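You operate a simulated robot arm through the tools that you are given. There is no shell and no other tool.

You run a simulated two-armed robot. Do the job below in one go: nothing can be reset, and whatever is moved stays where it is left.

JOB
Move the battery from the white remote into the empty grey one and press its key till it lights.
Fine: both caps end on their own remotes. Set down upright: white remote cap.

The check looks at the end state, three seconds after you hand in, the way a careful person would. Anything else that was tipped, shoved, dropped, spilled or broken makes it a failure. A push-on lid holds only when it is set on centred and level and pressed home; a screw cap is set on level and turned clockwise until tight.

ROBOT AND FRAMES
Two 7-joint arms with two-finger grippers on one trunk that stands fixed in place. Base frame: the origin is at the foot of the trunk, x ahead of it, y to its left, z up. Units: mm, rad, N and s.
The left shoulder is at [24, 218, 1155], the right one opposite. With the tool pointing down near the work surface each hand reaches from about 100 to 740 mm from the base axis, measured 20 degrees to its own side. Payload 2.2 kg a hand.
Tool frame (each hand has its own): the origin (TCP) lies between the finger pads and is the grasp point; the fingertips stand 19 mm ahead of it; z points along the fingers, y is the line along which they close. The gripper opens to 116 mm; its body begins 70 mm behind the TCP.
Orientation is told as [roll, pitch, yaw] about the base's x, y, z axes, in that order, counted from this pose: with the fingers straight down and closing along the base's y, the tool's x points along the base's -x, its y along +y and its z along -z.

CONTROLS
- The arms move only by the tool send_rows. It takes "left_plan", "right_plan" or both (then of equal length, played together; a hand with none holds still); each is a list of rows, each a list of 3 entries, a list of its own where there are three numbers: the turn, a rotation vector about the tool's x, y, z in units of 6 degrees (1.0 is 6 degrees), then the shift along the tool's x, y, z in units of 25 mm (1.0 is 25 mm), then the finger opening in mm, from 0 to 116. In form: [[[ax, ay, az], [tx, ty, tz], hand], ...]. A call has 1 to 20 rows; each row shifts and turns the commanded pose from where the row before left it, along the tool's axes as they then stand. A call with a number of a shift or a turn outside -1 to 1 is refused whole. A row lasts 0.2 s, in which the tool goes at most 50 mm and 0.15 rad; a call with a longer step from one row to the next is refused whole, and so is a gripper value outside its range. Where a pose cannot be reached the arm comes as near as it can. A force on the tool above 40 N (or 10 N above the force at the start of the call, whichever is more), or a blocked arm, ends the call early, and 0.2 s more pass. Each finger travels about 203.5 mm/s and halts on what it meets, pressing with about 34 N; the grip force reading is that of the motor and also rises with nothing between the fingers. The clock runs only during rows and for 0.2 s after the last one: add rows that do not move to give the fingers time. It gives the time, the measured TCP pose, the force on the tool (base axes), the opening and the grip force at its end, in the units of the frame above (readings bear some noise), with the torque about the TCP (base axes, N m) and any sound that the robot's microphone picked up.
- Cameras (640 x 400 px; columns grow to the right, rows downward): "scene" is now at [118.4, 34.2, 1314]; the picture's right is [0.39, -0.92, 0.00], its down [-0.66, -0.27, -0.70] and it looks along [0.65, 0.27, -0.71] (base axes); focal length 234 px, centre (320, 200). "left" rides on the left gripper at [69, 15, -97] in its tool frame; the picture's right is [-0.21, 0.98, 0.00], its down [-0.76, -0.17, -0.63] and it looks along [-0.62, -0.13, 0.78] (tool axes); focal length 251 px, centre (320, 200). "right" rides on the right gripper at [69, -15, -96] in its tool frame; the picture's right is [0.21, 0.98, 0.00], its down [-0.76, 0.17, -0.63] and it looks along [-0.62, 0.13, 0.77] (tool axes); focal length 251 px, centre (320, 200). There is no depth. A picture from a camera that has moved, and an enlarged one, comes with that camera's place and axes in the base frame and with its lens.
- snapshot(camera): a new picture of that camera. The clock stands still meanwhile.
- raise_lower(by): moves the trunk up (or, below 0, down) by that many mm; the arms and the scene camera ride with it, the base frame stays. It gives what a move gives, with no picture.
- turn_head(pan, tilt): turns the head with the scene camera to pan (to the left, within 1.396 rad either way) and tilt (down, from -0.506 to 1.204), counted from straight ahead of the robot. It gives what a move gives.
- close_up(camera, box): a new picture of the part [left, top, right, bottom] of that camera's present view, enlarged. The clock stands still meanwhile.
- hand_in(): hands the job in; it is judged then, once.

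Places have to be worked out from the pictures, the camera data and where the tool is seen. Open the grippers and draw the arms clear of the work before you hand the job in, unless the task says otherwise.

The tools are called after ">>>" by a JSON object that holds its "name" and its "arguments". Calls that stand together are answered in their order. send_rows: Moves the arms, as the interface text tells. Its arguments: {"type":"object","properties":{"left_plan":{"type":"array","items":{"type":"array"}},"right_plan":{"type":"array","items":{"type":"array"}}},"required":[]} The other tools are called the same way: raise_lower (by) moves the trunk up or down; turn_head (pan, tilt) turns the head that bears the scene camera; snapshot (camera) takes a picture; close_up (camera, box) takes an enlarged picture of a part of a camera's view; hand_in () hands the job in.

At the start:

```text
clock: 0.0
left_ee_pos: [393.8, 469.6, 1113.1]
left_tcp_rot: [-0.004, -0.001, -0.001]
left_wrist_force: [-0.6, -0.7, 0.0]
left_wrist_torque: [0.0, 0.02, -0.01]
left_finger_gap: 116.1
left_grasp_force: 0.0
right_ee_pos: [399.6, 28.4, 1041.2]
right_tcp_rot: [0.0, 0.001, 0.003]
right_wrist_force: [-0.1, -0.3, 0.5]
right_wrist_torque: [0.0, 0.0, -0.02]
right_finger_gap: 116.2
right_grasp_force: 0.1
trunk travel left (down, up): [-300.0, 190.0]
head pan, tilt (commanded): [0.396, 0.787]
```

scene: 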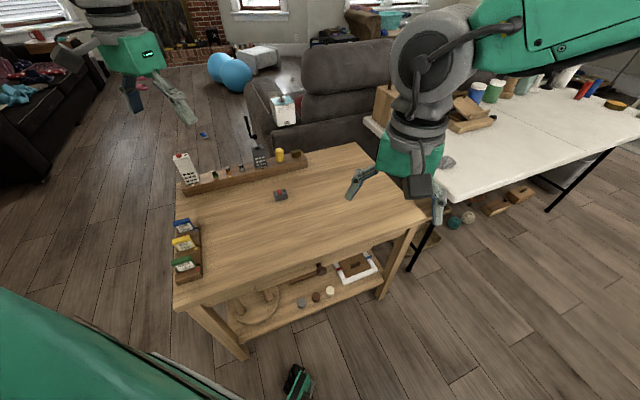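
right: 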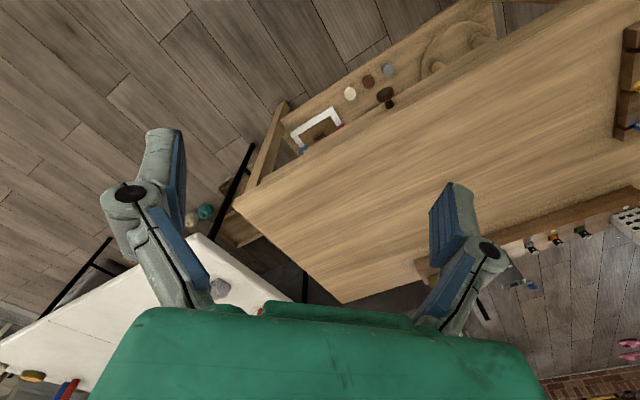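
left: 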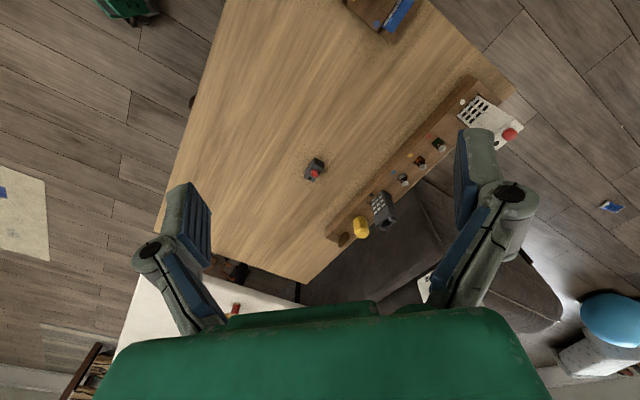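

I'll start by looking closer at the bench: a wood rail at the far edge holds the remotes, and a small dark object with a red key sits mid-bench.

>>> {"name": "close_up", "arguments": {"camera": "scene", "box": [160, 130, 320, 230]}}

>>> {"name": "close_up", "arguments": {"camera": "left", "box": [280, 60, 540, 260]}}

>>> {"name": "close_up", "arguments": {"camera": "scene", "box": [160, 200, 240, 300]}}

```text
4.00 times, centred on (240, 180) of scene
camera zoom: at [118.4, 34.2, 1314.0], right [0.39, -0.92, 0.0], down [-0.66, -0.27, -0.7], along [0.65, 0.27, -0.71], focal length 938 px, centre (640, 280)
```

zoom: 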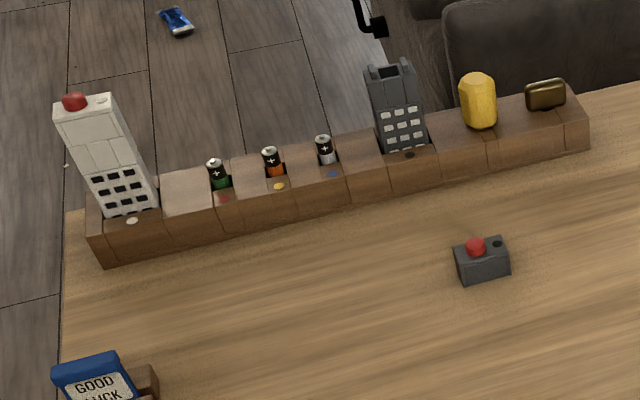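

```text
2.00 times, centred on (410, 160) of left
camera zoom: at [325.5, 485.4, 1208.8], right [0.21, 0.98, 0.0], down [0.76, -0.17, 0.63], along [0.62, -0.14, -0.77], focal length 503 px, centre (140, 280)
```

zoom: 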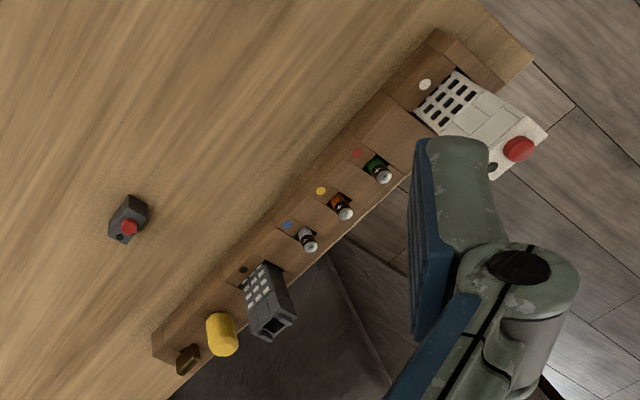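

```text
4.00 times, centred on (200, 250) of scene
camera zoom: at [118.4, 34.2, 1314.0], right [0.39, -0.92, 0.0], down [-0.66, -0.27, -0.7], along [0.65, 0.27, -0.71], focal length 938 px, centre (800, 0)
```

zoom: 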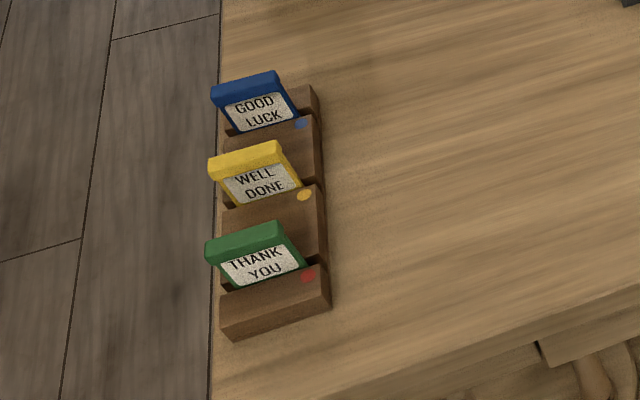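

The button box lies near (626, 405, 740) by triangulation, and the rail runs diagonally from about (550, 734) to (730, 540). I'll yaw the left hand 45° so its camera faces the rail squarely.

>>> {"name": "send_rows", "arguments": {"left_plan": [[[0, 0, -1], [0, 0, 0], 116], [[0, 0, -1], [0, 0, 0], 116], [[0, 0, -1], [0, 0, 0], 116], [[0, 0, -1], [0, 0, 0], 116], [[0, 0, -1], [0, 0, 0], 116], [[0, 0, -1], [0, 0, 0], 116], [[0, 0, -1], [0, 0, 0], 116], [[0, 0, -0.5], [0, 0, 0], 116], [[0, 0, 0], [0, 0, 0], 116]]}}

>>> {"name": "snapshot", "arguments": {"camera": "left"}}

```text
clock: 2.0
left_ee_pos: [392.0, 469.5, 1114.7]
left_tcp_rot: [-0.001, -0.001, 0.788]
left_wrist_force: [0.2, -0.3, 0.5]
left_wrist_torque: [-0.02, 0.01, -0.01]
left_finger_gap: 116.1
left_grasp_force: 0.0
right_ee_pos: [397.5, 28.2, 1041.9]
right_tcp_rot: [0.0, -0.001, 0.0]
right_wrist_force: [0.2, -0.1, -0.5]
right_wrist_torque: [0.03, -0.01, 0.02]
right_finger_gap: 115.9
right_grasp_force: 0.0
trunk travel left (down, up): [-300.0, 190.0]
head pan, tilt (commanded): [0.396, 0.787]
```

```text
taken
camera left: at [332.8, 431.5, 1210.0], right [-0.54, 0.84, 0.0], down [0.65, 0.42, 0.63], along [0.53, 0.34, -0.77], focal length 251 px, centre (320, 200)
```

left: 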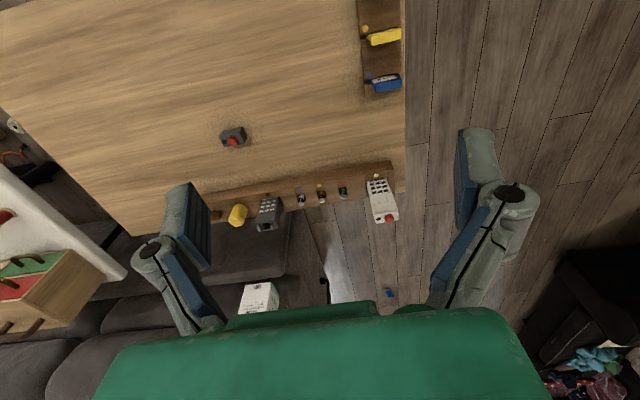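

The hand now faces the rail; the camera image is upside-down (image down is forward/up). I'll enlarge the rail.

>>> {"name": "close_up", "arguments": {"camera": "left", "box": [200, 110, 300, 240]}}

>>> {"name": "close_up", "arguments": {"camera": "left", "box": [280, 150, 420, 240]}}

>>> {"name": "close_up", "arguments": {"camera": "scene", "box": [170, 140, 220, 200]}}

>>> {"name": "close_up", "arguments": {"camera": "scene", "box": [240, 135, 310, 205]}}

```text
3.08 times, centred on (250, 175) of left
camera zoom: at [332.8, 431.5, 1210.0], right [-0.54, 0.84, 0.0], down [0.65, 0.42, 0.63], along [0.53, 0.34, -0.77], focal length 774 px, centre (535, 277)
```

zoom: 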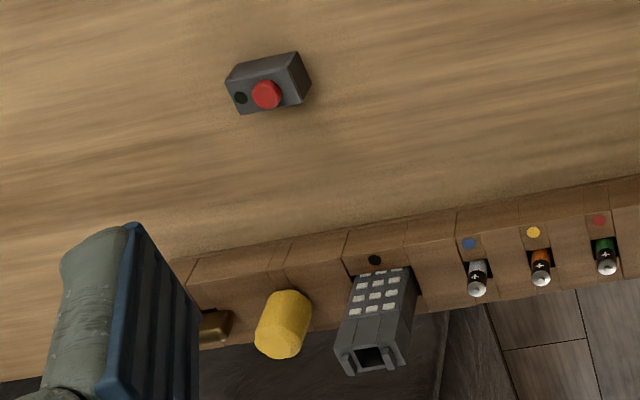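

```text
4.44 times, centred on (350, 195) of left
camera zoom: at [332.8, 431.5, 1210.0], right [-0.54, 0.84, 0.0], down [0.65, 0.42, 0.63], along [0.53, 0.34, -0.77], focal length 1118 px, centre (187, 222)
```

zoom: 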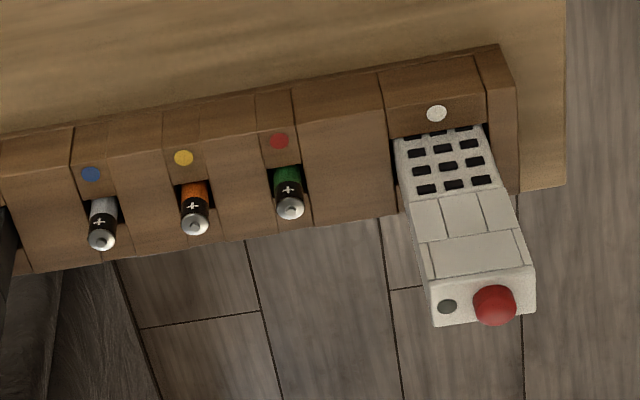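

```text
6.67 times, centred on (195, 170) of scene
camera zoom: at [118.4, 34.1, 1314.0], right [0.39, -0.92, 0.0], down [-0.66, -0.27, -0.7], along [0.65, 0.27, -0.71], focal length 1563 px, centre (1153, 400)
```

zoom: 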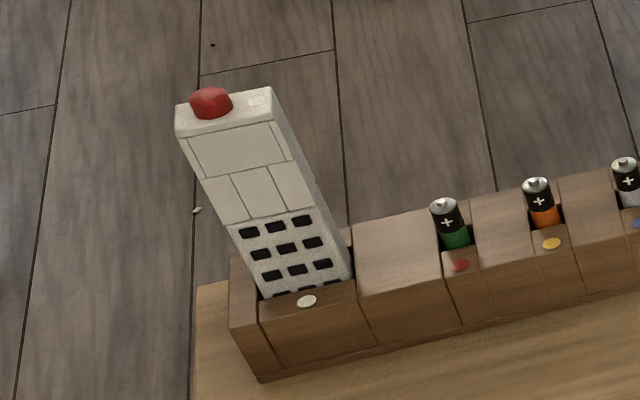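

```text
5.71 times, centred on (275, 170) of scene
camera zoom: at [118.4, 34.1, 1314.0], right [0.39, -0.92, 0.0], down [-0.66, -0.27, -0.7], along [0.65, 0.27, -0.71], focal length 1340 px, centre (577, 371)
```

zoom: 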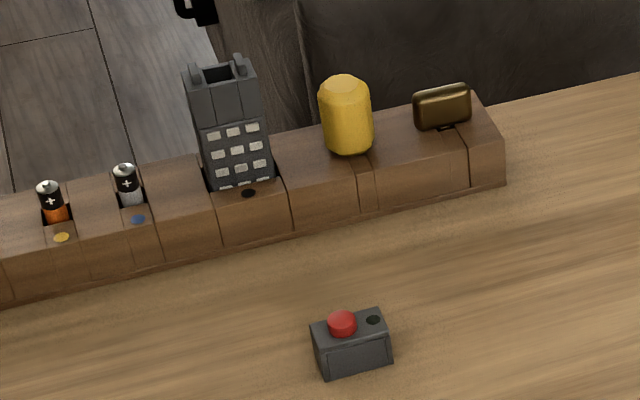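

The grey cap (key + lamp) stands on the bench; the white remote still has its cap with key and lamp. I'll bring the left hand nearer above the white remote for a close look.

>>> {"name": "send_rows", "arguments": {"left_plan": [[[0, 0, 0], [-0.795, 0.435, 0.765], 116], [[0, 0, 0], [-0.795, 0.435, 0.765], 116], [[0, 0, 0], [-0.795, 0.435, 0.765], 116], [[0, 0, 0], [-0.795, 0.435, 0.765], 116], [[0, 0, 0], [-0.795, 0.435, 0.765], 116], [[0, 0, 0], [-0.795, 0.435, 0.765], 116], [[0, 0, 0], [0, 0, 0], 116]]}}

>>> {"name": "snapshot", "arguments": {"camera": "left"}}

>>> {"name": "snapshot", "arguments": {"camera": "scene"}}

```text
clock: 3.6
left_ee_pos: [431.0, 600.5, 998.1]
left_tcp_rot: [0.0, -0.003, 0.785]
left_wrist_force: [-0.8, 1.3, -0.6]
left_wrist_torque: [0.0, 0.01, 0.0]
left_finger_gap: 115.9
left_grasp_force: 0.1
right_ee_pos: [398.3, 24.8, 1043.3]
right_tcp_rot: [0.0, -0.002, 0.002]
right_wrist_force: [-0.3, -0.4, -0.3]
right_wrist_torque: [-0.03, 0.0, 0.0]
right_finger_gap: 116.1
right_grasp_force: 0.1
trunk travel left (down, up): [-300.0, 190.0]
head pan, tilt (commanded): [0.396, 0.787]
```

```text
taken
camera left: at [370.9, 562.2, 1094.9], right [-0.54, 0.84, 0.0], down [0.65, 0.42, 0.63], along [0.53, 0.34, -0.77], focal length 251 px, centre (320, 200)
```

left: 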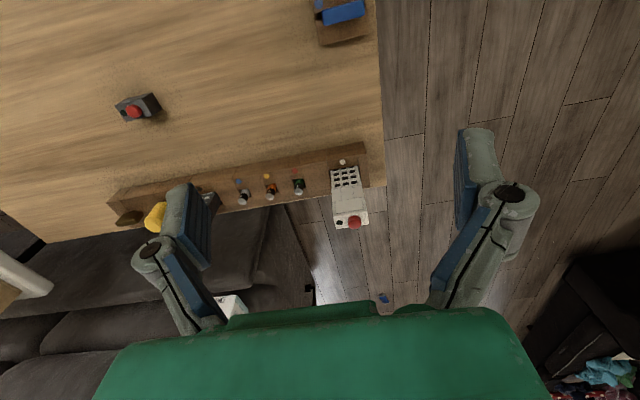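

```text
taken
camera scene: at [118.5, 36.9, 1314.0], right [0.39, -0.92, 0.0], down [-0.66, -0.28, -0.7], along [0.65, 0.27, -0.71], focal length 234 px, centre (320, 200)
```

scene: 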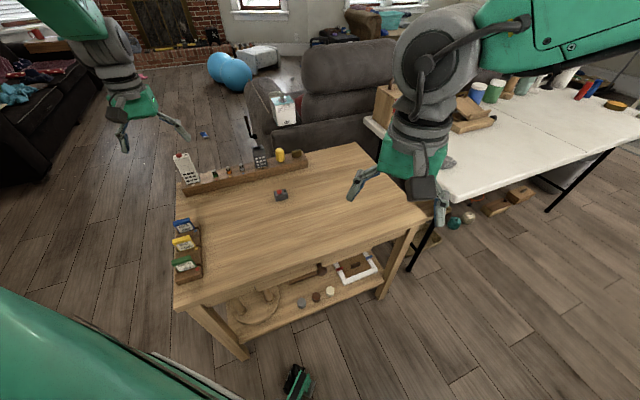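

I'll take zooms of the white remote from this closer camera and the scene camera for triangulation.

>>> {"name": "close_up", "arguments": {"camera": "left", "box": [300, 140, 396, 240]}}

>>> {"name": "close_up", "arguments": {"camera": "left", "box": [100, 80, 180, 130]}}

>>> {"name": "close_up", "arguments": {"camera": "left", "box": [180, 160, 260, 220]}}

```text
4.00 times, centred on (348, 190) of left
camera zoom: at [370.9, 562.2, 1094.9], right [-0.54, 0.84, 0.0], down [0.65, 0.42, 0.63], along [0.53, 0.34, -0.77], focal length 1006 px, centre (208, 240)
```

zoom: 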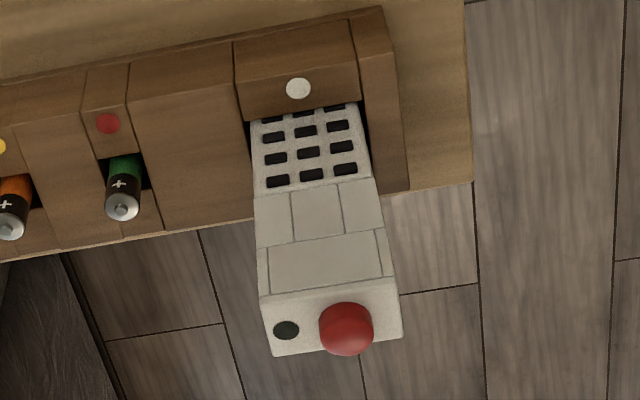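

```text
8.00 times, centred on (140, 105) of left
camera zoom: at [370.9, 562.2, 1094.9], right [-0.54, 0.84, 0.0], down [0.65, 0.42, 0.63], along [0.53, 0.34, -0.77], focal length 2012 px, centre (1760, 960)
```

zoom: 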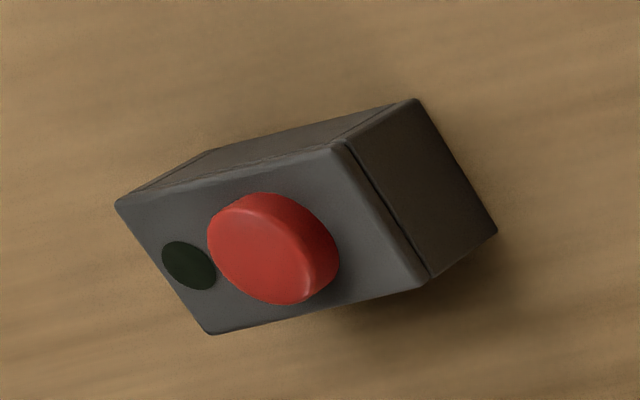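

```text
6.67 times, centred on (220, 190) of left
camera zoom: at [370.9, 562.2, 1094.9], right [-0.54, 0.84, 0.0], down [0.65, 0.42, 0.63], along [0.53, 0.34, -0.77], focal length 1676 px, centre (987, 267)
```

zoom: 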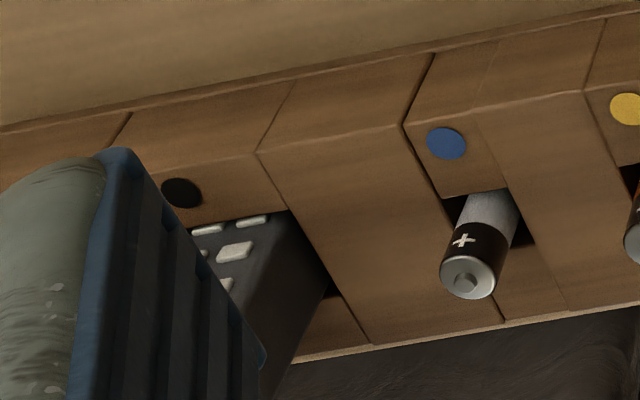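

The two rays miss by ~9 mm, giving the white cap's front-right top corner near (552–565, 700, 845), but with a poor baseline. I'll move the left hand forward, still well above, to test reach and get a better view.

>>> {"name": "send_rows", "arguments": {"left_plan": [[[0, 0, 0], [-0.9, 0, 0.2], 116], [[0, 0, 0], [-0.9, 0, 0.2], 116], [[0, 0, 0], [-0.9, 0, 0.2], 116], [[0, 0, 0], [-0.9, 0, 0.2], 116], [[0, 0, 0], [-0.9, 0, 0.2], 116], [[0, 0, 0], [0, 0, 0], 116]]}}

>>> {"name": "snapshot", "arguments": {"camera": "left"}}

>>> {"name": "snapshot", "arguments": {"camera": "scene"}}

```text
clock: 5.0
left_ee_pos: [508.9, 681.2, 975.1]
left_tcp_rot: [-0.002, -0.003, 0.789]
left_wrist_force: [-0.1, -0.9, 0.0]
left_wrist_torque: [0.02, 0.0, 0.02]
left_finger_gap: 116.0
left_grasp_force: 0.0
right_ee_pos: [398.2, 27.2, 1041.8]
right_tcp_rot: [0.001, -0.001, 0.002]
right_wrist_force: [-0.7, -0.2, 0.3]
right_wrist_torque: [0.03, -0.02, -0.01]
right_finger_gap: 116.0
right_grasp_force: 0.1
trunk travel left (down, up): [-300.0, 190.0]
head pan, tilt (commanded): [0.396, 0.787]
```

```text
taken
camera left: at [450.1, 642.8, 1070.3], right [-0.54, 0.84, 0.0], down [0.65, 0.42, 0.63], along [0.53, 0.34, -0.77], focal length 251 px, centre (320, 200)
```

left: 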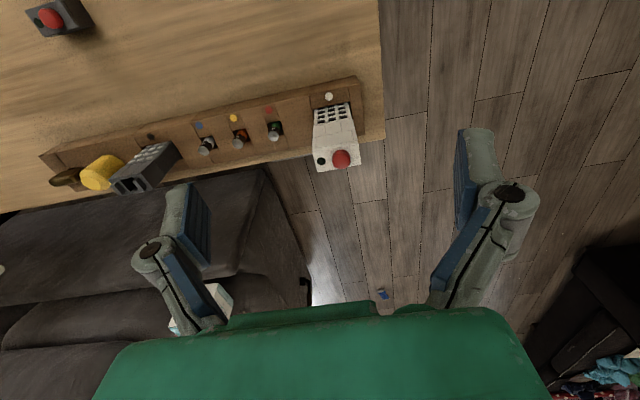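

```text
taken
camera scene: at [118.9, 36.6, 1313.9], right [0.39, -0.92, 0.0], down [-0.66, -0.28, -0.7], along [0.65, 0.27, -0.71], focal length 234 px, centre (320, 200)
```

scene: 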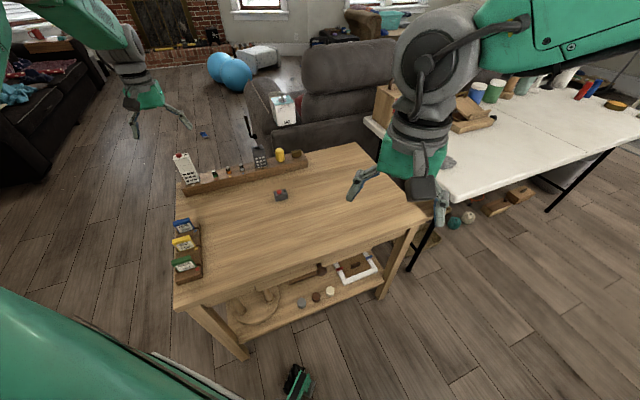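

Reach is fine here. I'll zoom the remotes from this view.

>>> {"name": "close_up", "arguments": {"camera": "left", "box": [290, 80, 386, 180]}}

>>> {"name": "close_up", "arguments": {"camera": "left", "box": [100, 120, 200, 200]}}

```text
4.00 times, centred on (338, 130) of left
camera zoom: at [450.1, 642.8, 1070.3], right [-0.54, 0.84, 0.0], down [0.65, 0.42, 0.63], along [0.53, 0.34, -0.77], focal length 1006 px, centre (248, 480)
```

zoom: 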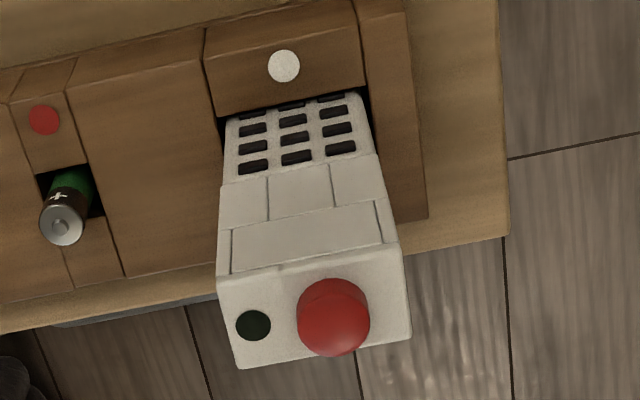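

```text
5.00 times, centred on (150, 160) of left
camera zoom: at [450.1, 642.8, 1070.3], right [-0.54, 0.84, 0.0], down [0.65, 0.42, 0.63], along [0.53, 0.34, -0.77], focal length 1257 px, centre (1170, 400)
```

zoom: 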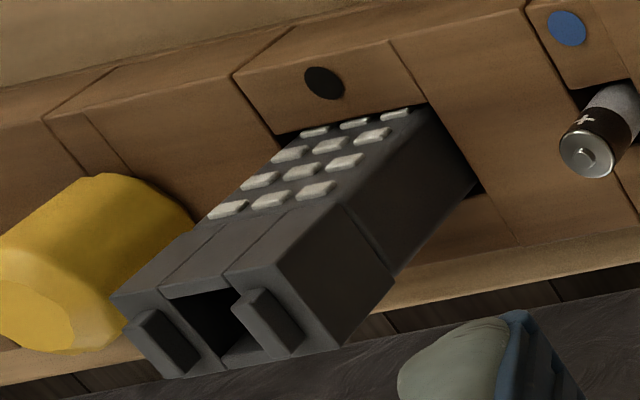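

Zooms are true optical enlargements, so I'll take tight ones on the white cap from both cameras for accurate corners.

>>> {"name": "close_up", "arguments": {"camera": "scene", "box": [170, 148, 202, 190]}}

>>> {"name": "close_up", "arguments": {"camera": "left", "box": [308, 95, 364, 175]}}

>>> {"name": "close_up", "arguments": {"camera": "scene", "box": [246, 140, 276, 175]}}

```text
9.52 times, centred on (186, 169) of scene
camera zoom: at [118.9, 36.6, 1313.9], right [0.39, -0.92, 0.0], down [-0.66, -0.28, -0.7], along [0.65, 0.27, -0.71], focal length 2233 px, centre (1596, 495)
```

zoom: 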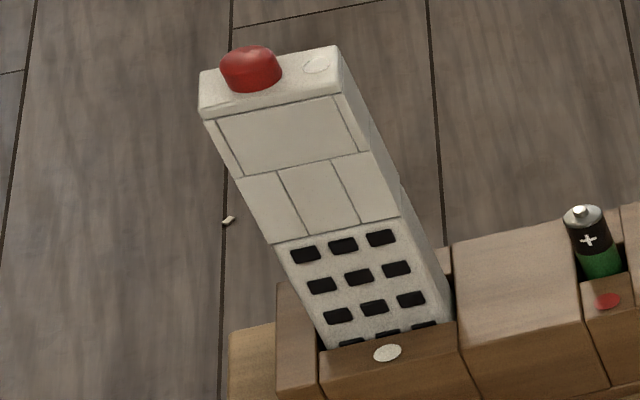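

```text
5.00 times, centred on (336, 135) of left
camera zoom: at [450.1, 642.8, 1070.3], right [-0.54, 0.84, 0.0], down [0.65, 0.42, 0.63], along [0.53, 0.34, -0.77], focal length 1257 px, centre (240, 525)
```

zoom: 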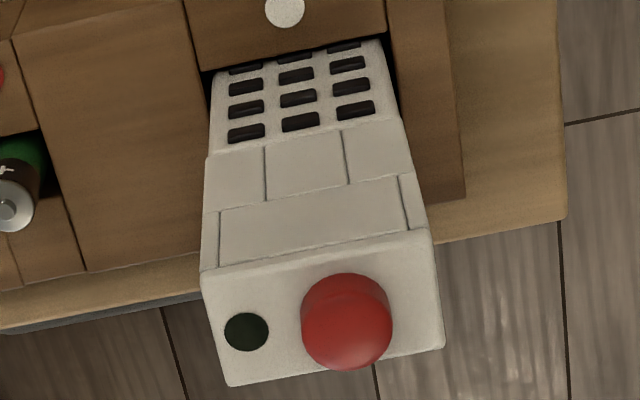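

```text
11.43 times, centred on (261, 158) of scene
camera zoom: at [118.9, 36.6, 1313.9], right [0.39, -0.92, 0.0], down [-0.66, -0.28, -0.7], along [0.65, 0.27, -0.71], focal length 2680 px, centre (994, 686)
```

zoom: 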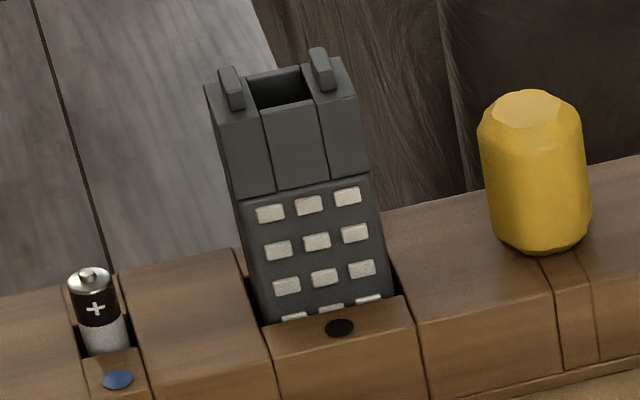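

Cap of the white remote measures about 48 × 28 × 33 mm, top ≈ z 835, seam ≈ z 801, centre ≈ 65 mm ahead of my TCP. I'll go further forward and lower, staying above the key.

>>> {"name": "send_rows", "arguments": {"left_plan": [[[0, 0, 0], [-0.8, 0.06, 0.6], 116], [[0, 0, 0], [-0.8, 0.06, 0.6], 116], [[0, 0, 0], [-0.8, 0.05, 0.6], 116], [[0, 0, 0], [0, 0, 0.6], 116], [[0, 0, 0], [0, 0, 0], 116]]}}

>>> {"name": "snapshot", "arguments": {"camera": "left"}}

>>> {"name": "close_up", "arguments": {"camera": "scene", "box": [80, 60, 240, 200]}}

```text
clock: 6.2
left_ee_pos: [551.5, 724.3, 915.1]
left_tcp_rot: [-0.002, -0.002, 0.783]
left_wrist_force: [-0.7, -0.8, 0.6]
left_wrist_torque: [0.0, 0.01, -0.01]
left_finger_gap: 115.9
left_grasp_force: 0.1
right_ee_pos: [397.0, 25.0, 1040.8]
right_tcp_rot: [0.002, -0.002, 0.0]
right_wrist_force: [0.1, 0.7, -0.2]
right_wrist_torque: [0.04, -0.02, -0.01]
right_finger_gap: 115.6
right_grasp_force: 0.0
trunk travel left (down, up): [-300.0, 190.0]
head pan, tilt (commanded): [0.396, 0.787]
```

```text
taken
camera left: at [491.1, 686.3, 1011.2], right [-0.54, 0.84, 0.0], down [0.65, 0.42, 0.63], along [0.53, 0.34, -0.77], focal length 251 px, centre (320, 200)
```

left: 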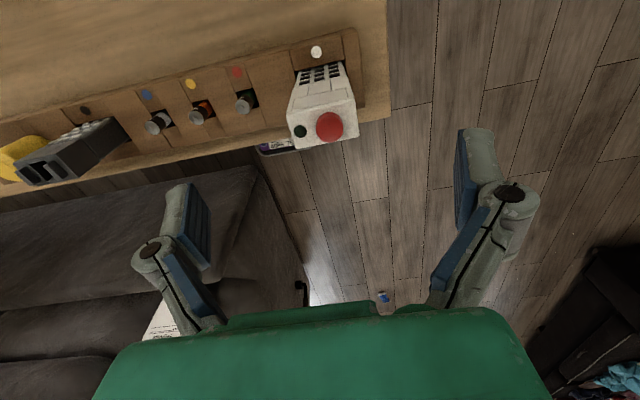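

```text
2.86 times, centred on (160, 130) of scene
camera zoom: at [119.2, 35.8, 1313.9], right [0.39, -0.92, 0.0], down [-0.66, -0.28, -0.7], along [0.65, 0.27, -0.71], focal length 670 px, centre (777, 400)
```

zoom: 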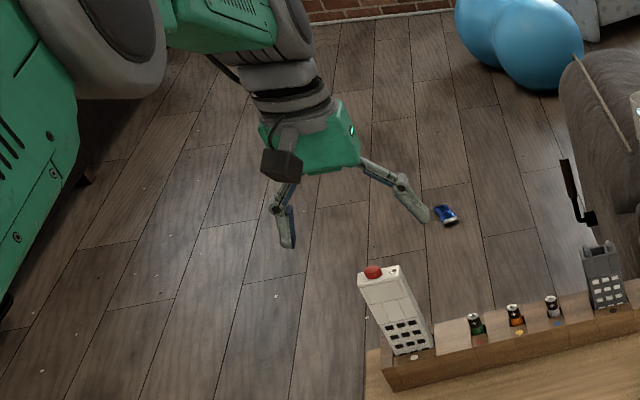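

Reach is good; TCP is ~80 mm above the cap. A tight zoom gives me the remaining offset.

>>> {"name": "close_up", "arguments": {"camera": "left", "box": [270, 50, 370, 160]}}

```text
3.64 times, centred on (320, 105) of left
camera zoom: at [491.1, 686.3, 1011.2], right [-0.54, 0.84, 0.0], down [0.65, 0.42, 0.63], along [0.53, 0.34, -0.77], focal length 914 px, centre (320, 546)
```

zoom: 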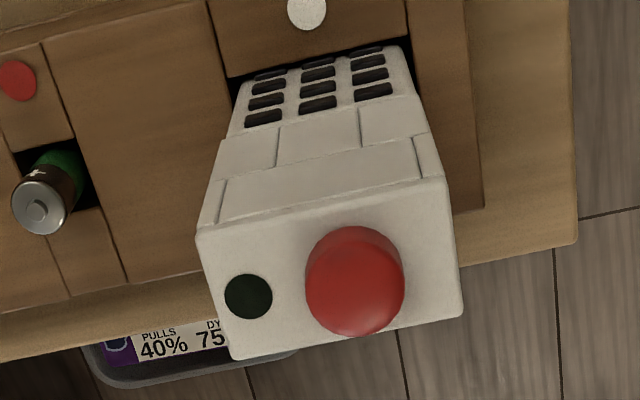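

Combining views, the cap top is at z ≈ 835–848. The fingers straddle the cap with ~35 mm clearance each side, so I'll lower straight down 40 mm to pin down the height by parallax.

>>> {"name": "send_rows", "arguments": {"left_plan": [[[0, 0, 0], [0, 0.08, 0.8], 116], [[0, 0, 0], [0, 0, 0.8], 116], [[0, 0, 0], [0, 0, 0], 116]]}}

>>> {"name": "close_up", "arguments": {"camera": "left", "box": [230, 0, 410, 130]}}

>>> {"name": "snapshot", "arguments": {"camera": "left"}}

```text
clock: 7.0
left_ee_pos: [549.0, 725.2, 874.9]
left_tcp_rot: [-0.002, -0.002, 0.785]
left_wrist_force: [0.2, 0.4, -0.3]
left_wrist_torque: [-0.05, 0.01, 0.0]
left_finger_gap: 116.2
left_grasp_force: 0.1
right_ee_pos: [398.4, 26.9, 1041.8]
right_tcp_rot: [-0.001, 0.0, 0.001]
right_wrist_force: [0.1, -0.1, -0.2]
right_wrist_torque: [0.0, 0.0, -0.03]
right_finger_gap: 115.7
right_grasp_force: 0.1
trunk travel left (down, up): [-300.0, 190.0]
head pan, tilt (commanded): [0.396, 0.787]
```

```text
3.08 times, centred on (320, 65) of left
camera zoom: at [488.2, 687.8, 970.6], right [-0.54, 0.84, 0.0], down [0.65, 0.42, 0.63], along [0.53, 0.34, -0.77], focal length 774 px, centre (320, 615)
```

zoom: 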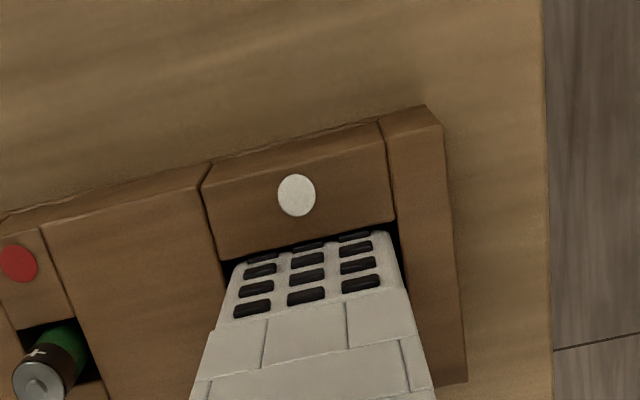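

```text
taken
camera left: at [488.2, 687.8, 970.6], right [-0.54, 0.84, 0.0], down [0.65, 0.42, 0.63], along [0.53, 0.34, -0.77], focal length 251 px, centre (320, 200)
```

left: 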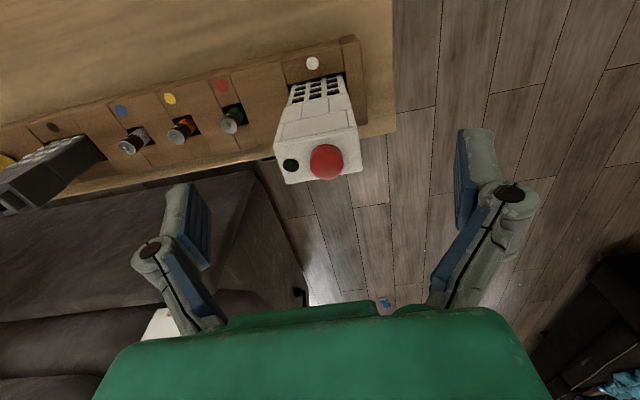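

Zoom onto the cap itself from this lower pose.

>>> {"name": "close_up", "arguments": {"camera": "left", "box": [260, 90, 380, 200]}}

```text
3.64 times, centred on (320, 145) of left
camera zoom: at [488.2, 687.8, 970.6], right [-0.54, 0.84, 0.0], down [0.65, 0.42, 0.63], along [0.53, 0.34, -0.77], focal length 914 px, centre (320, 400)
```

zoom: 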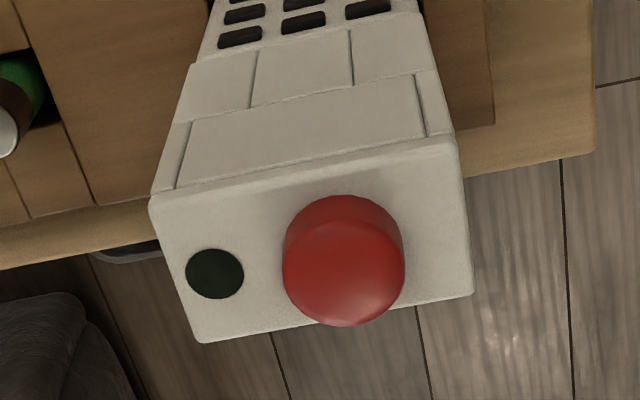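

Scale-change across views puts the cap top at z ≈ 849 (45 × 26 mm footprint, seam ≈ 822), and the TCP is centred over it. I'll descend 31 mm so the fingertips stay just above the seam, then close on the cap.

>>> {"name": "send_rows", "arguments": {"left_plan": [[[0, 0, 0], [0.06, 0, 0.62], 90], [[0, 0, 0], [0, 0, 0.6], 70], [[0, 0, 0], [0, 0, 0], 60]]}}

>>> {"name": "snapshot", "arguments": {"camera": "left"}}

>>> {"name": "close_up", "arguments": {"camera": "scene", "box": [140, 120, 220, 200]}}

```text
clock: 7.8
left_ee_pos: [547.4, 724.8, 843.0]
left_tcp_rot: [-0.002, -0.003, 0.787]
left_wrist_force: [-0.1, 0.1, 0.1]
left_wrist_torque: [0.02, 0.0, 0.0]
left_finger_gap: 59.9
left_grasp_force: 0.0
right_ee_pos: [397.7, 26.2, 1041.1]
right_tcp_rot: [-0.001, 0.0, 0.002]
right_wrist_force: [-0.5, -0.3, -0.3]
right_wrist_torque: [0.02, 0.02, 0.02]
right_finger_gap: 116.1
right_grasp_force: 0.0
trunk travel left (down, up): [-300.0, 190.0]
head pan, tilt (commanded): [0.396, 0.787]
```

```text
taken
camera left: at [488.7, 687.7, 939.7], right [-0.54, 0.84, 0.0], down [0.65, 0.42, 0.63], along [0.53, 0.34, -0.77], focal length 251 px, centre (320, 200)
```

left: 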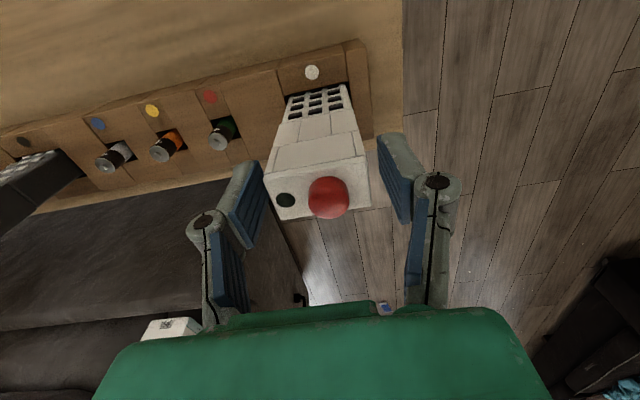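

```text
5.00 times, centred on (180, 160) of scene
camera zoom: at [119.3, 36.9, 1313.9], right [0.39, -0.92, 0.0], down [-0.66, -0.28, -0.7], along [0.65, 0.27, -0.71], focal length 1172 px, centre (1020, 400)
```

zoom: 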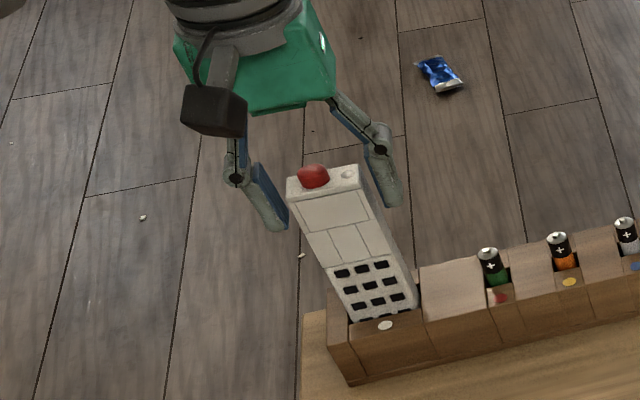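

The pads flank the cap nearly centred with tips about at the seam. I'll rise 2 mm and close on the cap.

>>> {"name": "send_rows", "arguments": {"left_plan": [[[0, 0, 0], [0, 0, -0.1], 60], [[0, 0, 0], [0, 0, 0], 50], [[0, 0, 0], [0, 0, 0], 42], [[0, 0, 0], [0, 0, 0], 36], [[0, 0, 0], [0, 0, 0], 30]]}}

>>> {"name": "snapshot", "arguments": {"camera": "left"}}

>>> {"name": "close_up", "arguments": {"camera": "scene", "box": [160, 140, 220, 200]}}

```text
clock: 9.0
left_ee_pos: [548.2, 724.5, 847.9]
left_tcp_rot: [-0.001, -0.002, 0.787]
left_wrist_force: [0.0, 0.0, 0.5]
left_wrist_torque: [0.01, 0.06, -0.01]
left_finger_gap: 45.1
left_grasp_force: 34.0
right_ee_pos: [398.2, 26.0, 1041.3]
right_tcp_rot: [0.0, -0.001, 0.002]
right_wrist_force: [0.6, 0.0, -0.2]
right_wrist_torque: [0.01, 0.02, 0.01]
right_finger_gap: 116.1
right_grasp_force: 0.0
trunk travel left (down, up): [-300.0, 190.0]
head pan, tilt (commanded): [0.396, 0.787]
```

```text
taken
camera left: at [488.6, 687.7, 942.7], right [-0.54, 0.84, 0.0], down [0.65, 0.42, 0.63], along [0.53, 0.34, -0.77], focal length 251 px, centre (320, 200)
```

left: 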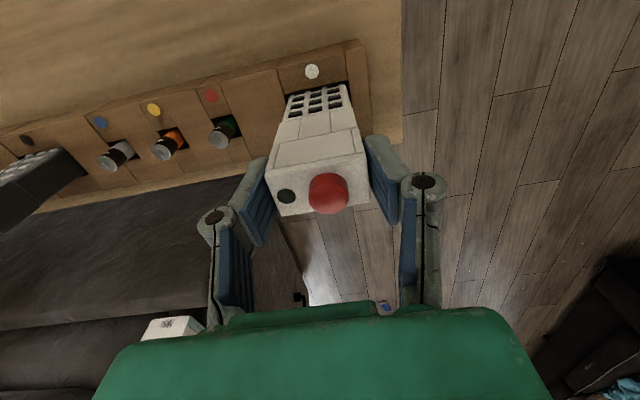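

```text
6.67 times, centred on (190, 170) of scene
camera zoom: at [119.3, 36.6, 1313.9], right [0.39, -0.92, 0.0], down [-0.66, -0.28, -0.7], along [0.65, 0.27, -0.71], focal length 1563 px, centre (1187, 400)
```

zoom: 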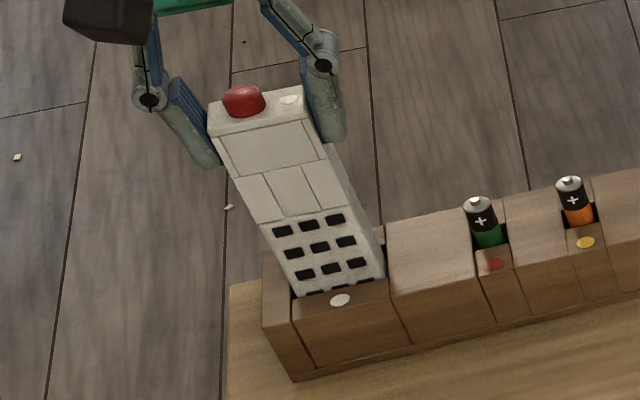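

Gripped at 45.1 mm with tips just above the seam. Now I'll pull straight up slowly, a few mm, and watch whether the body stays.

>>> {"name": "send_rows", "arguments": {"left_plan": [[[0, 0, 0], [0, 0, -0.06], 30], [[0, 0, 0], [0, 0, -0.06], 30], [[0, 0, 0], [0, 0, -0.06], 30], [[0, 0, 0], [0, 0, -0.06], 30]]}}

>>> {"name": "close_up", "arguments": {"camera": "scene", "box": [160, 140, 220, 200]}}

>>> {"name": "close_up", "arguments": {"camera": "left", "box": [250, 50, 400, 230]}}

```text
clock: 10.0
left_ee_pos: [548.3, 726.2, 852.7]
left_tcp_rot: [-0.001, 0.003, 0.789]
left_wrist_force: [0.3, -0.7, -0.6]
left_wrist_torque: [-0.02, -0.02, 0.01]
left_finger_gap: 45.2
left_grasp_force: 33.9
right_ee_pos: [397.4, 26.8, 1042.2]
right_tcp_rot: [-0.001, -0.003, 0.001]
right_wrist_force: [0.3, 0.5, -0.6]
right_wrist_torque: [0.02, -0.01, 0.01]
right_finger_gap: 115.8
right_grasp_force: 0.0
trunk travel left (down, up): [-300.0, 190.0]
head pan, tilt (commanded): [0.396, 0.787]
```

```text
6.67 times, centred on (190, 170) of scene
camera zoom: at [119.4, 36.8, 1313.8], right [0.39, -0.92, 0.0], down [-0.66, -0.28, -0.7], along [0.65, 0.27, -0.71], focal length 1563 px, centre (1187, 400)
```

zoom: 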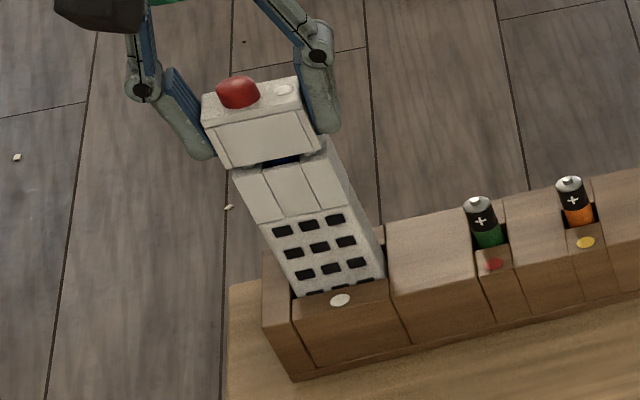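

```text
2.22 times, centred on (325, 140) of left
camera zoom: at [488.3, 688.2, 948.4], right [-0.54, 0.84, 0.0], down [0.65, 0.42, 0.63], along [0.53, 0.34, -0.77], focal length 559 px, centre (309, 333)
```

zoom: 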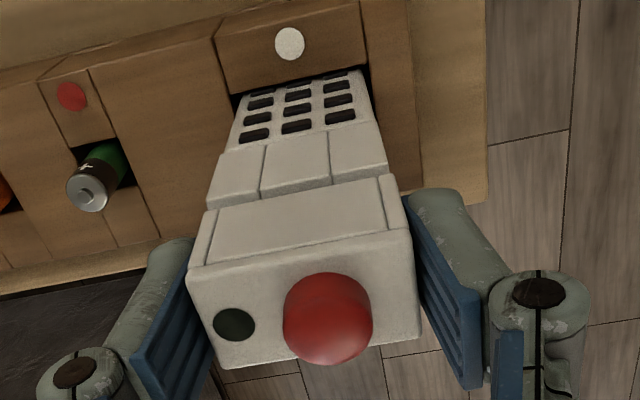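

The cap separates cleanly and the body stays in its slot. I'll lift the cap well clear and look at what's inside the white remote.

>>> {"name": "send_rows", "arguments": {"left_plan": [[[0, 0, 0], [0, 0, -0.3], 30], [[0, 0, 0], [0, 0, -0.5], 30], [[0, 0, 0], [0, 0, -0.8], 30], [[0, 0, 0], [0, 0, -0.9], 30], [[0, 0, 0], [0, 0, -0.9], 30], [[0, 0, 0], [0, 0, 0], 30]]}}

>>> {"name": "close_up", "arguments": {"camera": "scene", "box": [150, 120, 220, 190]}}

>>> {"name": "snapshot", "arguments": {"camera": "left"}}

```text
clock: 11.4
left_ee_pos: [548.9, 725.7, 939.4]
left_tcp_rot: [0.0, 0.0, 0.786]
left_wrist_force: [-0.3, -0.5, 0.2]
left_wrist_torque: [0.0, 0.0, 0.05]
left_finger_gap: 30.1
left_grasp_force: 0.2
right_ee_pos: [398.2, 26.3, 1041.8]
right_tcp_rot: [0.001, -0.002, 0.003]
right_wrist_force: [0.1, 0.4, 0.0]
right_wrist_torque: [0.0, 0.01, 0.02]
right_finger_gap: 116.0
right_grasp_force: 0.1
trunk travel left (down, up): [-300.0, 190.0]
head pan, tilt (commanded): [0.396, 0.787]
```

```text
5.71 times, centred on (185, 155) of scene
camera zoom: at [119.7, 36.5, 1313.8], right [0.39, -0.92, 0.0], down [-0.66, -0.28, -0.7], along [0.65, 0.27, -0.71], focal length 1340 px, centre (1091, 457)
```

zoom: 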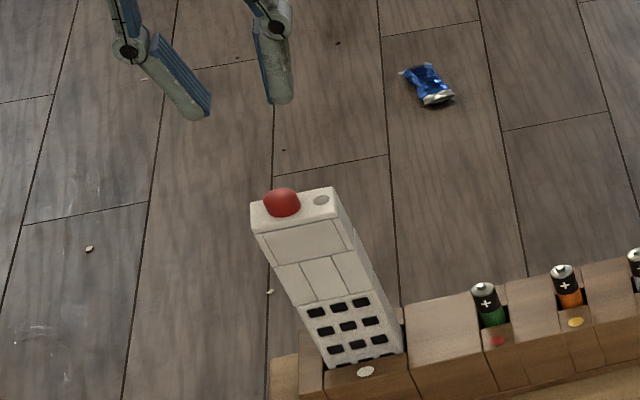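

```text
taken
camera left: at [488.8, 687.6, 1034.2], right [-0.54, 0.84, 0.0], down [0.65, 0.42, 0.63], along [0.53, 0.34, -0.77], focal length 251 px, centre (320, 200)
```

left: 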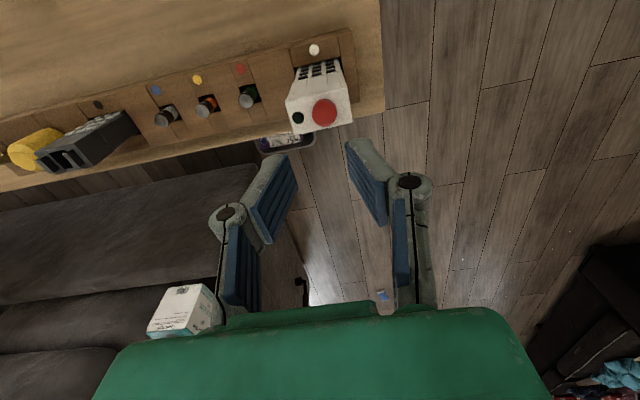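

The cap slipped out of the fingers (gap closed to 30) and sits back on the remote. I'll zoom to see its state.

>>> {"name": "close_up", "arguments": {"camera": "scene", "box": [172, 148, 200, 183]}}

>>> {"name": "close_up", "arguments": {"camera": "left", "box": [270, 40, 370, 140]}}

```text
11.43 times, centred on (186, 166) of scene
camera zoom: at [119.7, 36.5, 1313.8], right [0.39, -0.92, 0.0], down [-0.66, -0.28, -0.7], along [0.65, 0.27, -0.71], focal length 2680 px, centre (1851, 594)
```

zoom: 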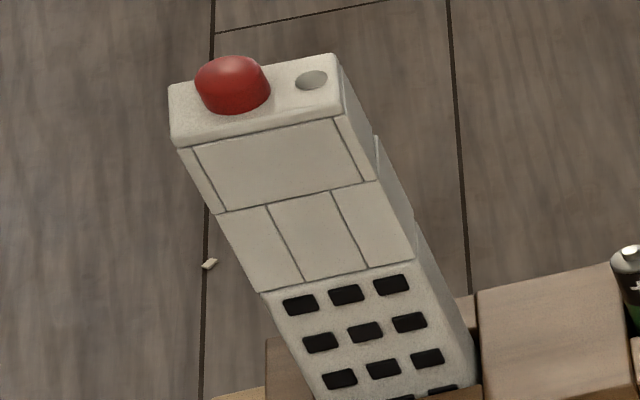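

```text
4.00 times, centred on (320, 90) of left
camera zoom: at [488.8, 687.6, 1034.2], right [-0.54, 0.84, 0.0], down [0.65, 0.42, 0.63], along [0.53, 0.34, -0.77], focal length 1006 px, centre (320, 640)
```

zoom: 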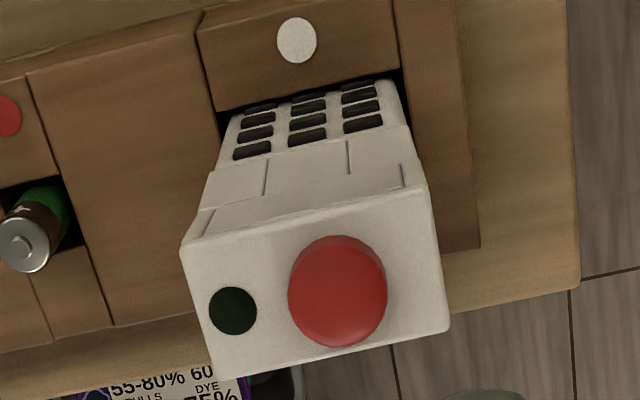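

The cap dropped back to its seated position—my quick pull slipped. I'll re-grip about 3 mm lower and then pull slowly all the way.

>>> {"name": "send_rows", "arguments": {"left_plan": [[[0, 0, 0], [0, 0, 0], 75], [[0, 0, 0], [0, 0, 0.9], 75], [[0, 0, 0], [0, 0, 0.9], 75], [[0, 0, 0], [0, 0, 0.9], 70], [[0, 0, 0], [0, 0, 0.9], 60], [[0, 0, 0], [0, 0, 0.16], 60], [[0, 0, 0], [0, 0, 0], 48], [[0, 0, 0], [0, 0, 0], 30], [[0, 0, 0], [0, 0, 0], 10], [[0, 0, 0], [0, 0, 0], 0]]}}

>>> {"name": "close_up", "arguments": {"camera": "left", "box": [200, 50, 440, 300]}}

>>> {"name": "close_up", "arguments": {"camera": "scene", "box": [160, 140, 220, 200]}}

```text
clock: 13.6
left_ee_pos: [547.4, 726.9, 844.1]
left_tcp_rot: [-0.002, 0.0, 0.785]
left_wrist_force: [0.7, 0.5, 0.6]
left_wrist_torque: [0.01, -0.01, -0.03]
left_finger_gap: 45.1
left_grasp_force: 34.4
right_ee_pos: [397.5, 26.5, 1042.1]
right_tcp_rot: [0.0, -0.001, 0.004]
right_wrist_force: [0.9, 0.0, 0.8]
right_wrist_torque: [-0.02, 0.0, 0.02]
right_finger_gap: 115.9
right_grasp_force: 0.0
trunk travel left (down, up): [-300.0, 190.0]
head pan, tilt (commanded): [0.396, 0.787]
```

```text
1.60 times, centred on (320, 175) of left
camera zoom: at [488.2, 688.5, 939.8], right [-0.54, 0.84, 0.0], down [0.65, 0.42, 0.63], along [0.53, 0.34, -0.77], focal length 402 px, centre (320, 240)
```

zoom: 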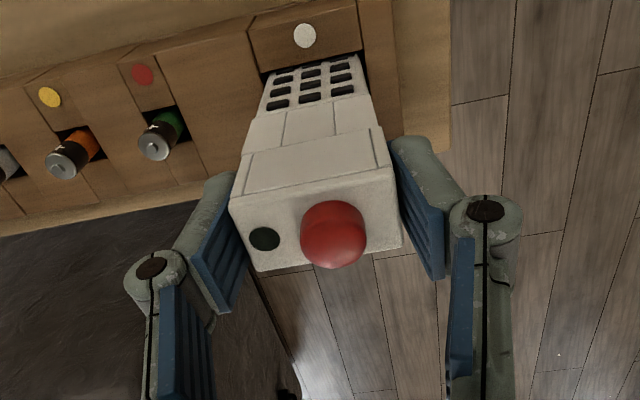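

```text
6.67 times, centred on (190, 170) of scene
camera zoom: at [119.4, 36.7, 1313.8], right [0.39, -0.92, 0.0], down [-0.66, -0.28, -0.7], along [0.65, 0.27, -0.71], focal length 1563 px, centre (1187, 400)
```

zoom: 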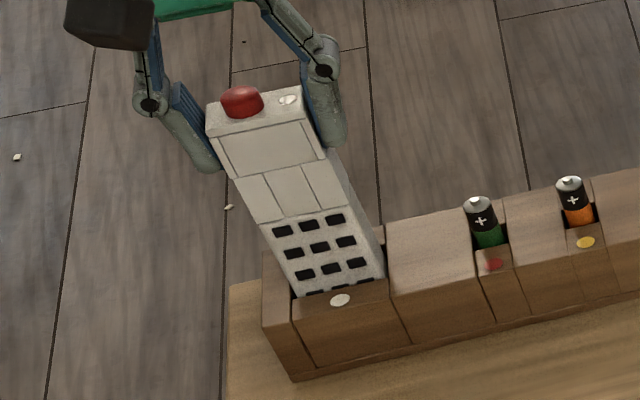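

Gripped again at 45.1 mm, tips ~3 mm above the seam. Pulling up slowly at ~1.2 mm per row.

>>> {"name": "send_rows", "arguments": {"left_plan": [[[0, 0, 0], [0, 0, -0.05], 0], [[0, 0, 0], [0, 0, -0.05], 0], [[0, 0, 0], [0, 0, -0.05], 0], [[0, 0, 0], [0, 0, -0.05], 0], [[0, 0, 0], [0, 0, -0.05], 0], [[0, 0, 0], [0, 0, -0.05], 0], [[0, 0, 0], [0, 0, -0.05], 0], [[0, 0, 0], [0, 0, -0.05], 0]]}}

>>> {"name": "close_up", "arguments": {"camera": "scene", "box": [165, 140, 205, 190]}}

>>> {"name": "close_up", "arguments": {"camera": "left", "box": [240, 60, 400, 220]}}

```text
clock: 15.4
left_ee_pos: [547.8, 727.7, 853.0]
left_tcp_rot: [-0.004, -0.001, 0.785]
left_wrist_force: [-0.2, -0.5, -0.2]
left_wrist_torque: [0.0, 0.0, -0.01]
left_finger_gap: 45.1
left_grasp_force: 34.3
right_ee_pos: [397.9, 26.7, 1042.0]
right_tcp_rot: [0.0, -0.002, 0.002]
right_wrist_force: [0.1, -0.1, -0.5]
right_wrist_torque: [-0.04, -0.01, 0.03]
right_finger_gap: 116.0
right_grasp_force: 0.0
trunk travel left (down, up): [-300.0, 190.0]
head pan, tilt (commanded): [0.396, 0.787]
```

```text
8.00 times, centred on (185, 165) of scene
camera zoom: at [119.4, 36.8, 1313.8], right [0.39, -0.92, 0.0], down [-0.66, -0.28, -0.7], along [0.65, 0.27, -0.71], focal length 1876 px, centre (1400, 480)
```

zoom: 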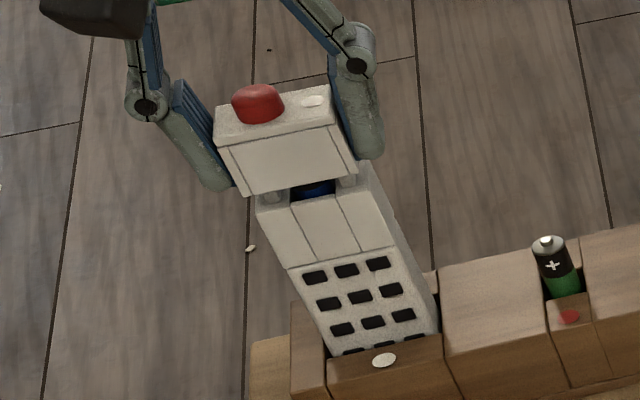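

```text
2.50 times, centred on (320, 140) of left
camera zoom: at [488.5, 688.6, 948.7], right [-0.54, 0.84, 0.0], down [0.65, 0.42, 0.63], along [0.53, 0.34, -0.77], focal length 629 px, centre (320, 350)
```

zoom: 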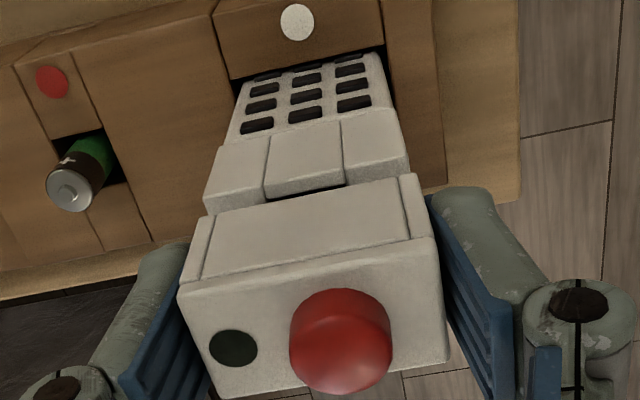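

The cap is ~10 mm up, prongs and a blue battery visible in the gap, body still seated. I keep pulling slowly.

>>> {"name": "send_rows", "arguments": {"left_plan": [[[0, 0, 0], [0, 0, -0.05], 0], [[0, 0, 0], [0, 0, -0.05], 0], [[0, 0, 0], [0, 0, -0.05], 0], [[0, 0, 0], [0, 0, -0.05], 0], [[0, 0, 0], [0, 0, -0.05], 0], [[0, 0, 0], [0, 0, -0.05], 0], [[0, 0, 0], [0, 0, -0.05], 0], [[0, 0, 0], [0, 0, -0.05], 0]]}}

>>> {"name": "close_up", "arguments": {"camera": "scene", "box": [165, 140, 205, 190]}}

```text
clock: 17.2
left_ee_pos: [547.4, 725.5, 863.5]
left_tcp_rot: [-0.002, 0.001, 0.786]
left_wrist_force: [0.4, 0.3, -0.5]
left_wrist_torque: [0.01, -0.02, 0.0]
left_finger_gap: 45.1
left_grasp_force: 34.5
right_ee_pos: [397.2, 26.9, 1041.2]
right_tcp_rot: [-0.001, 0.001, 0.001]
right_wrist_force: [0.0, -0.4, 0.7]
right_wrist_torque: [0.03, -0.02, 0.0]
right_finger_gap: 116.2
right_grasp_force: 0.1
trunk travel left (down, up): [-300.0, 190.0]
head pan, tilt (commanded): [0.396, 0.787]
```

```text
8.00 times, centred on (185, 165) of scene
camera zoom: at [119.5, 36.8, 1313.8], right [0.39, -0.92, 0.0], down [-0.66, -0.28, -0.7], along [0.65, 0.27, -0.71], focal length 1876 px, centre (1400, 480)
```

zoom: 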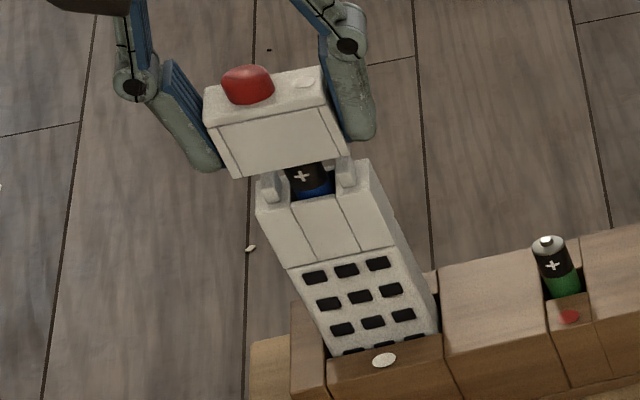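

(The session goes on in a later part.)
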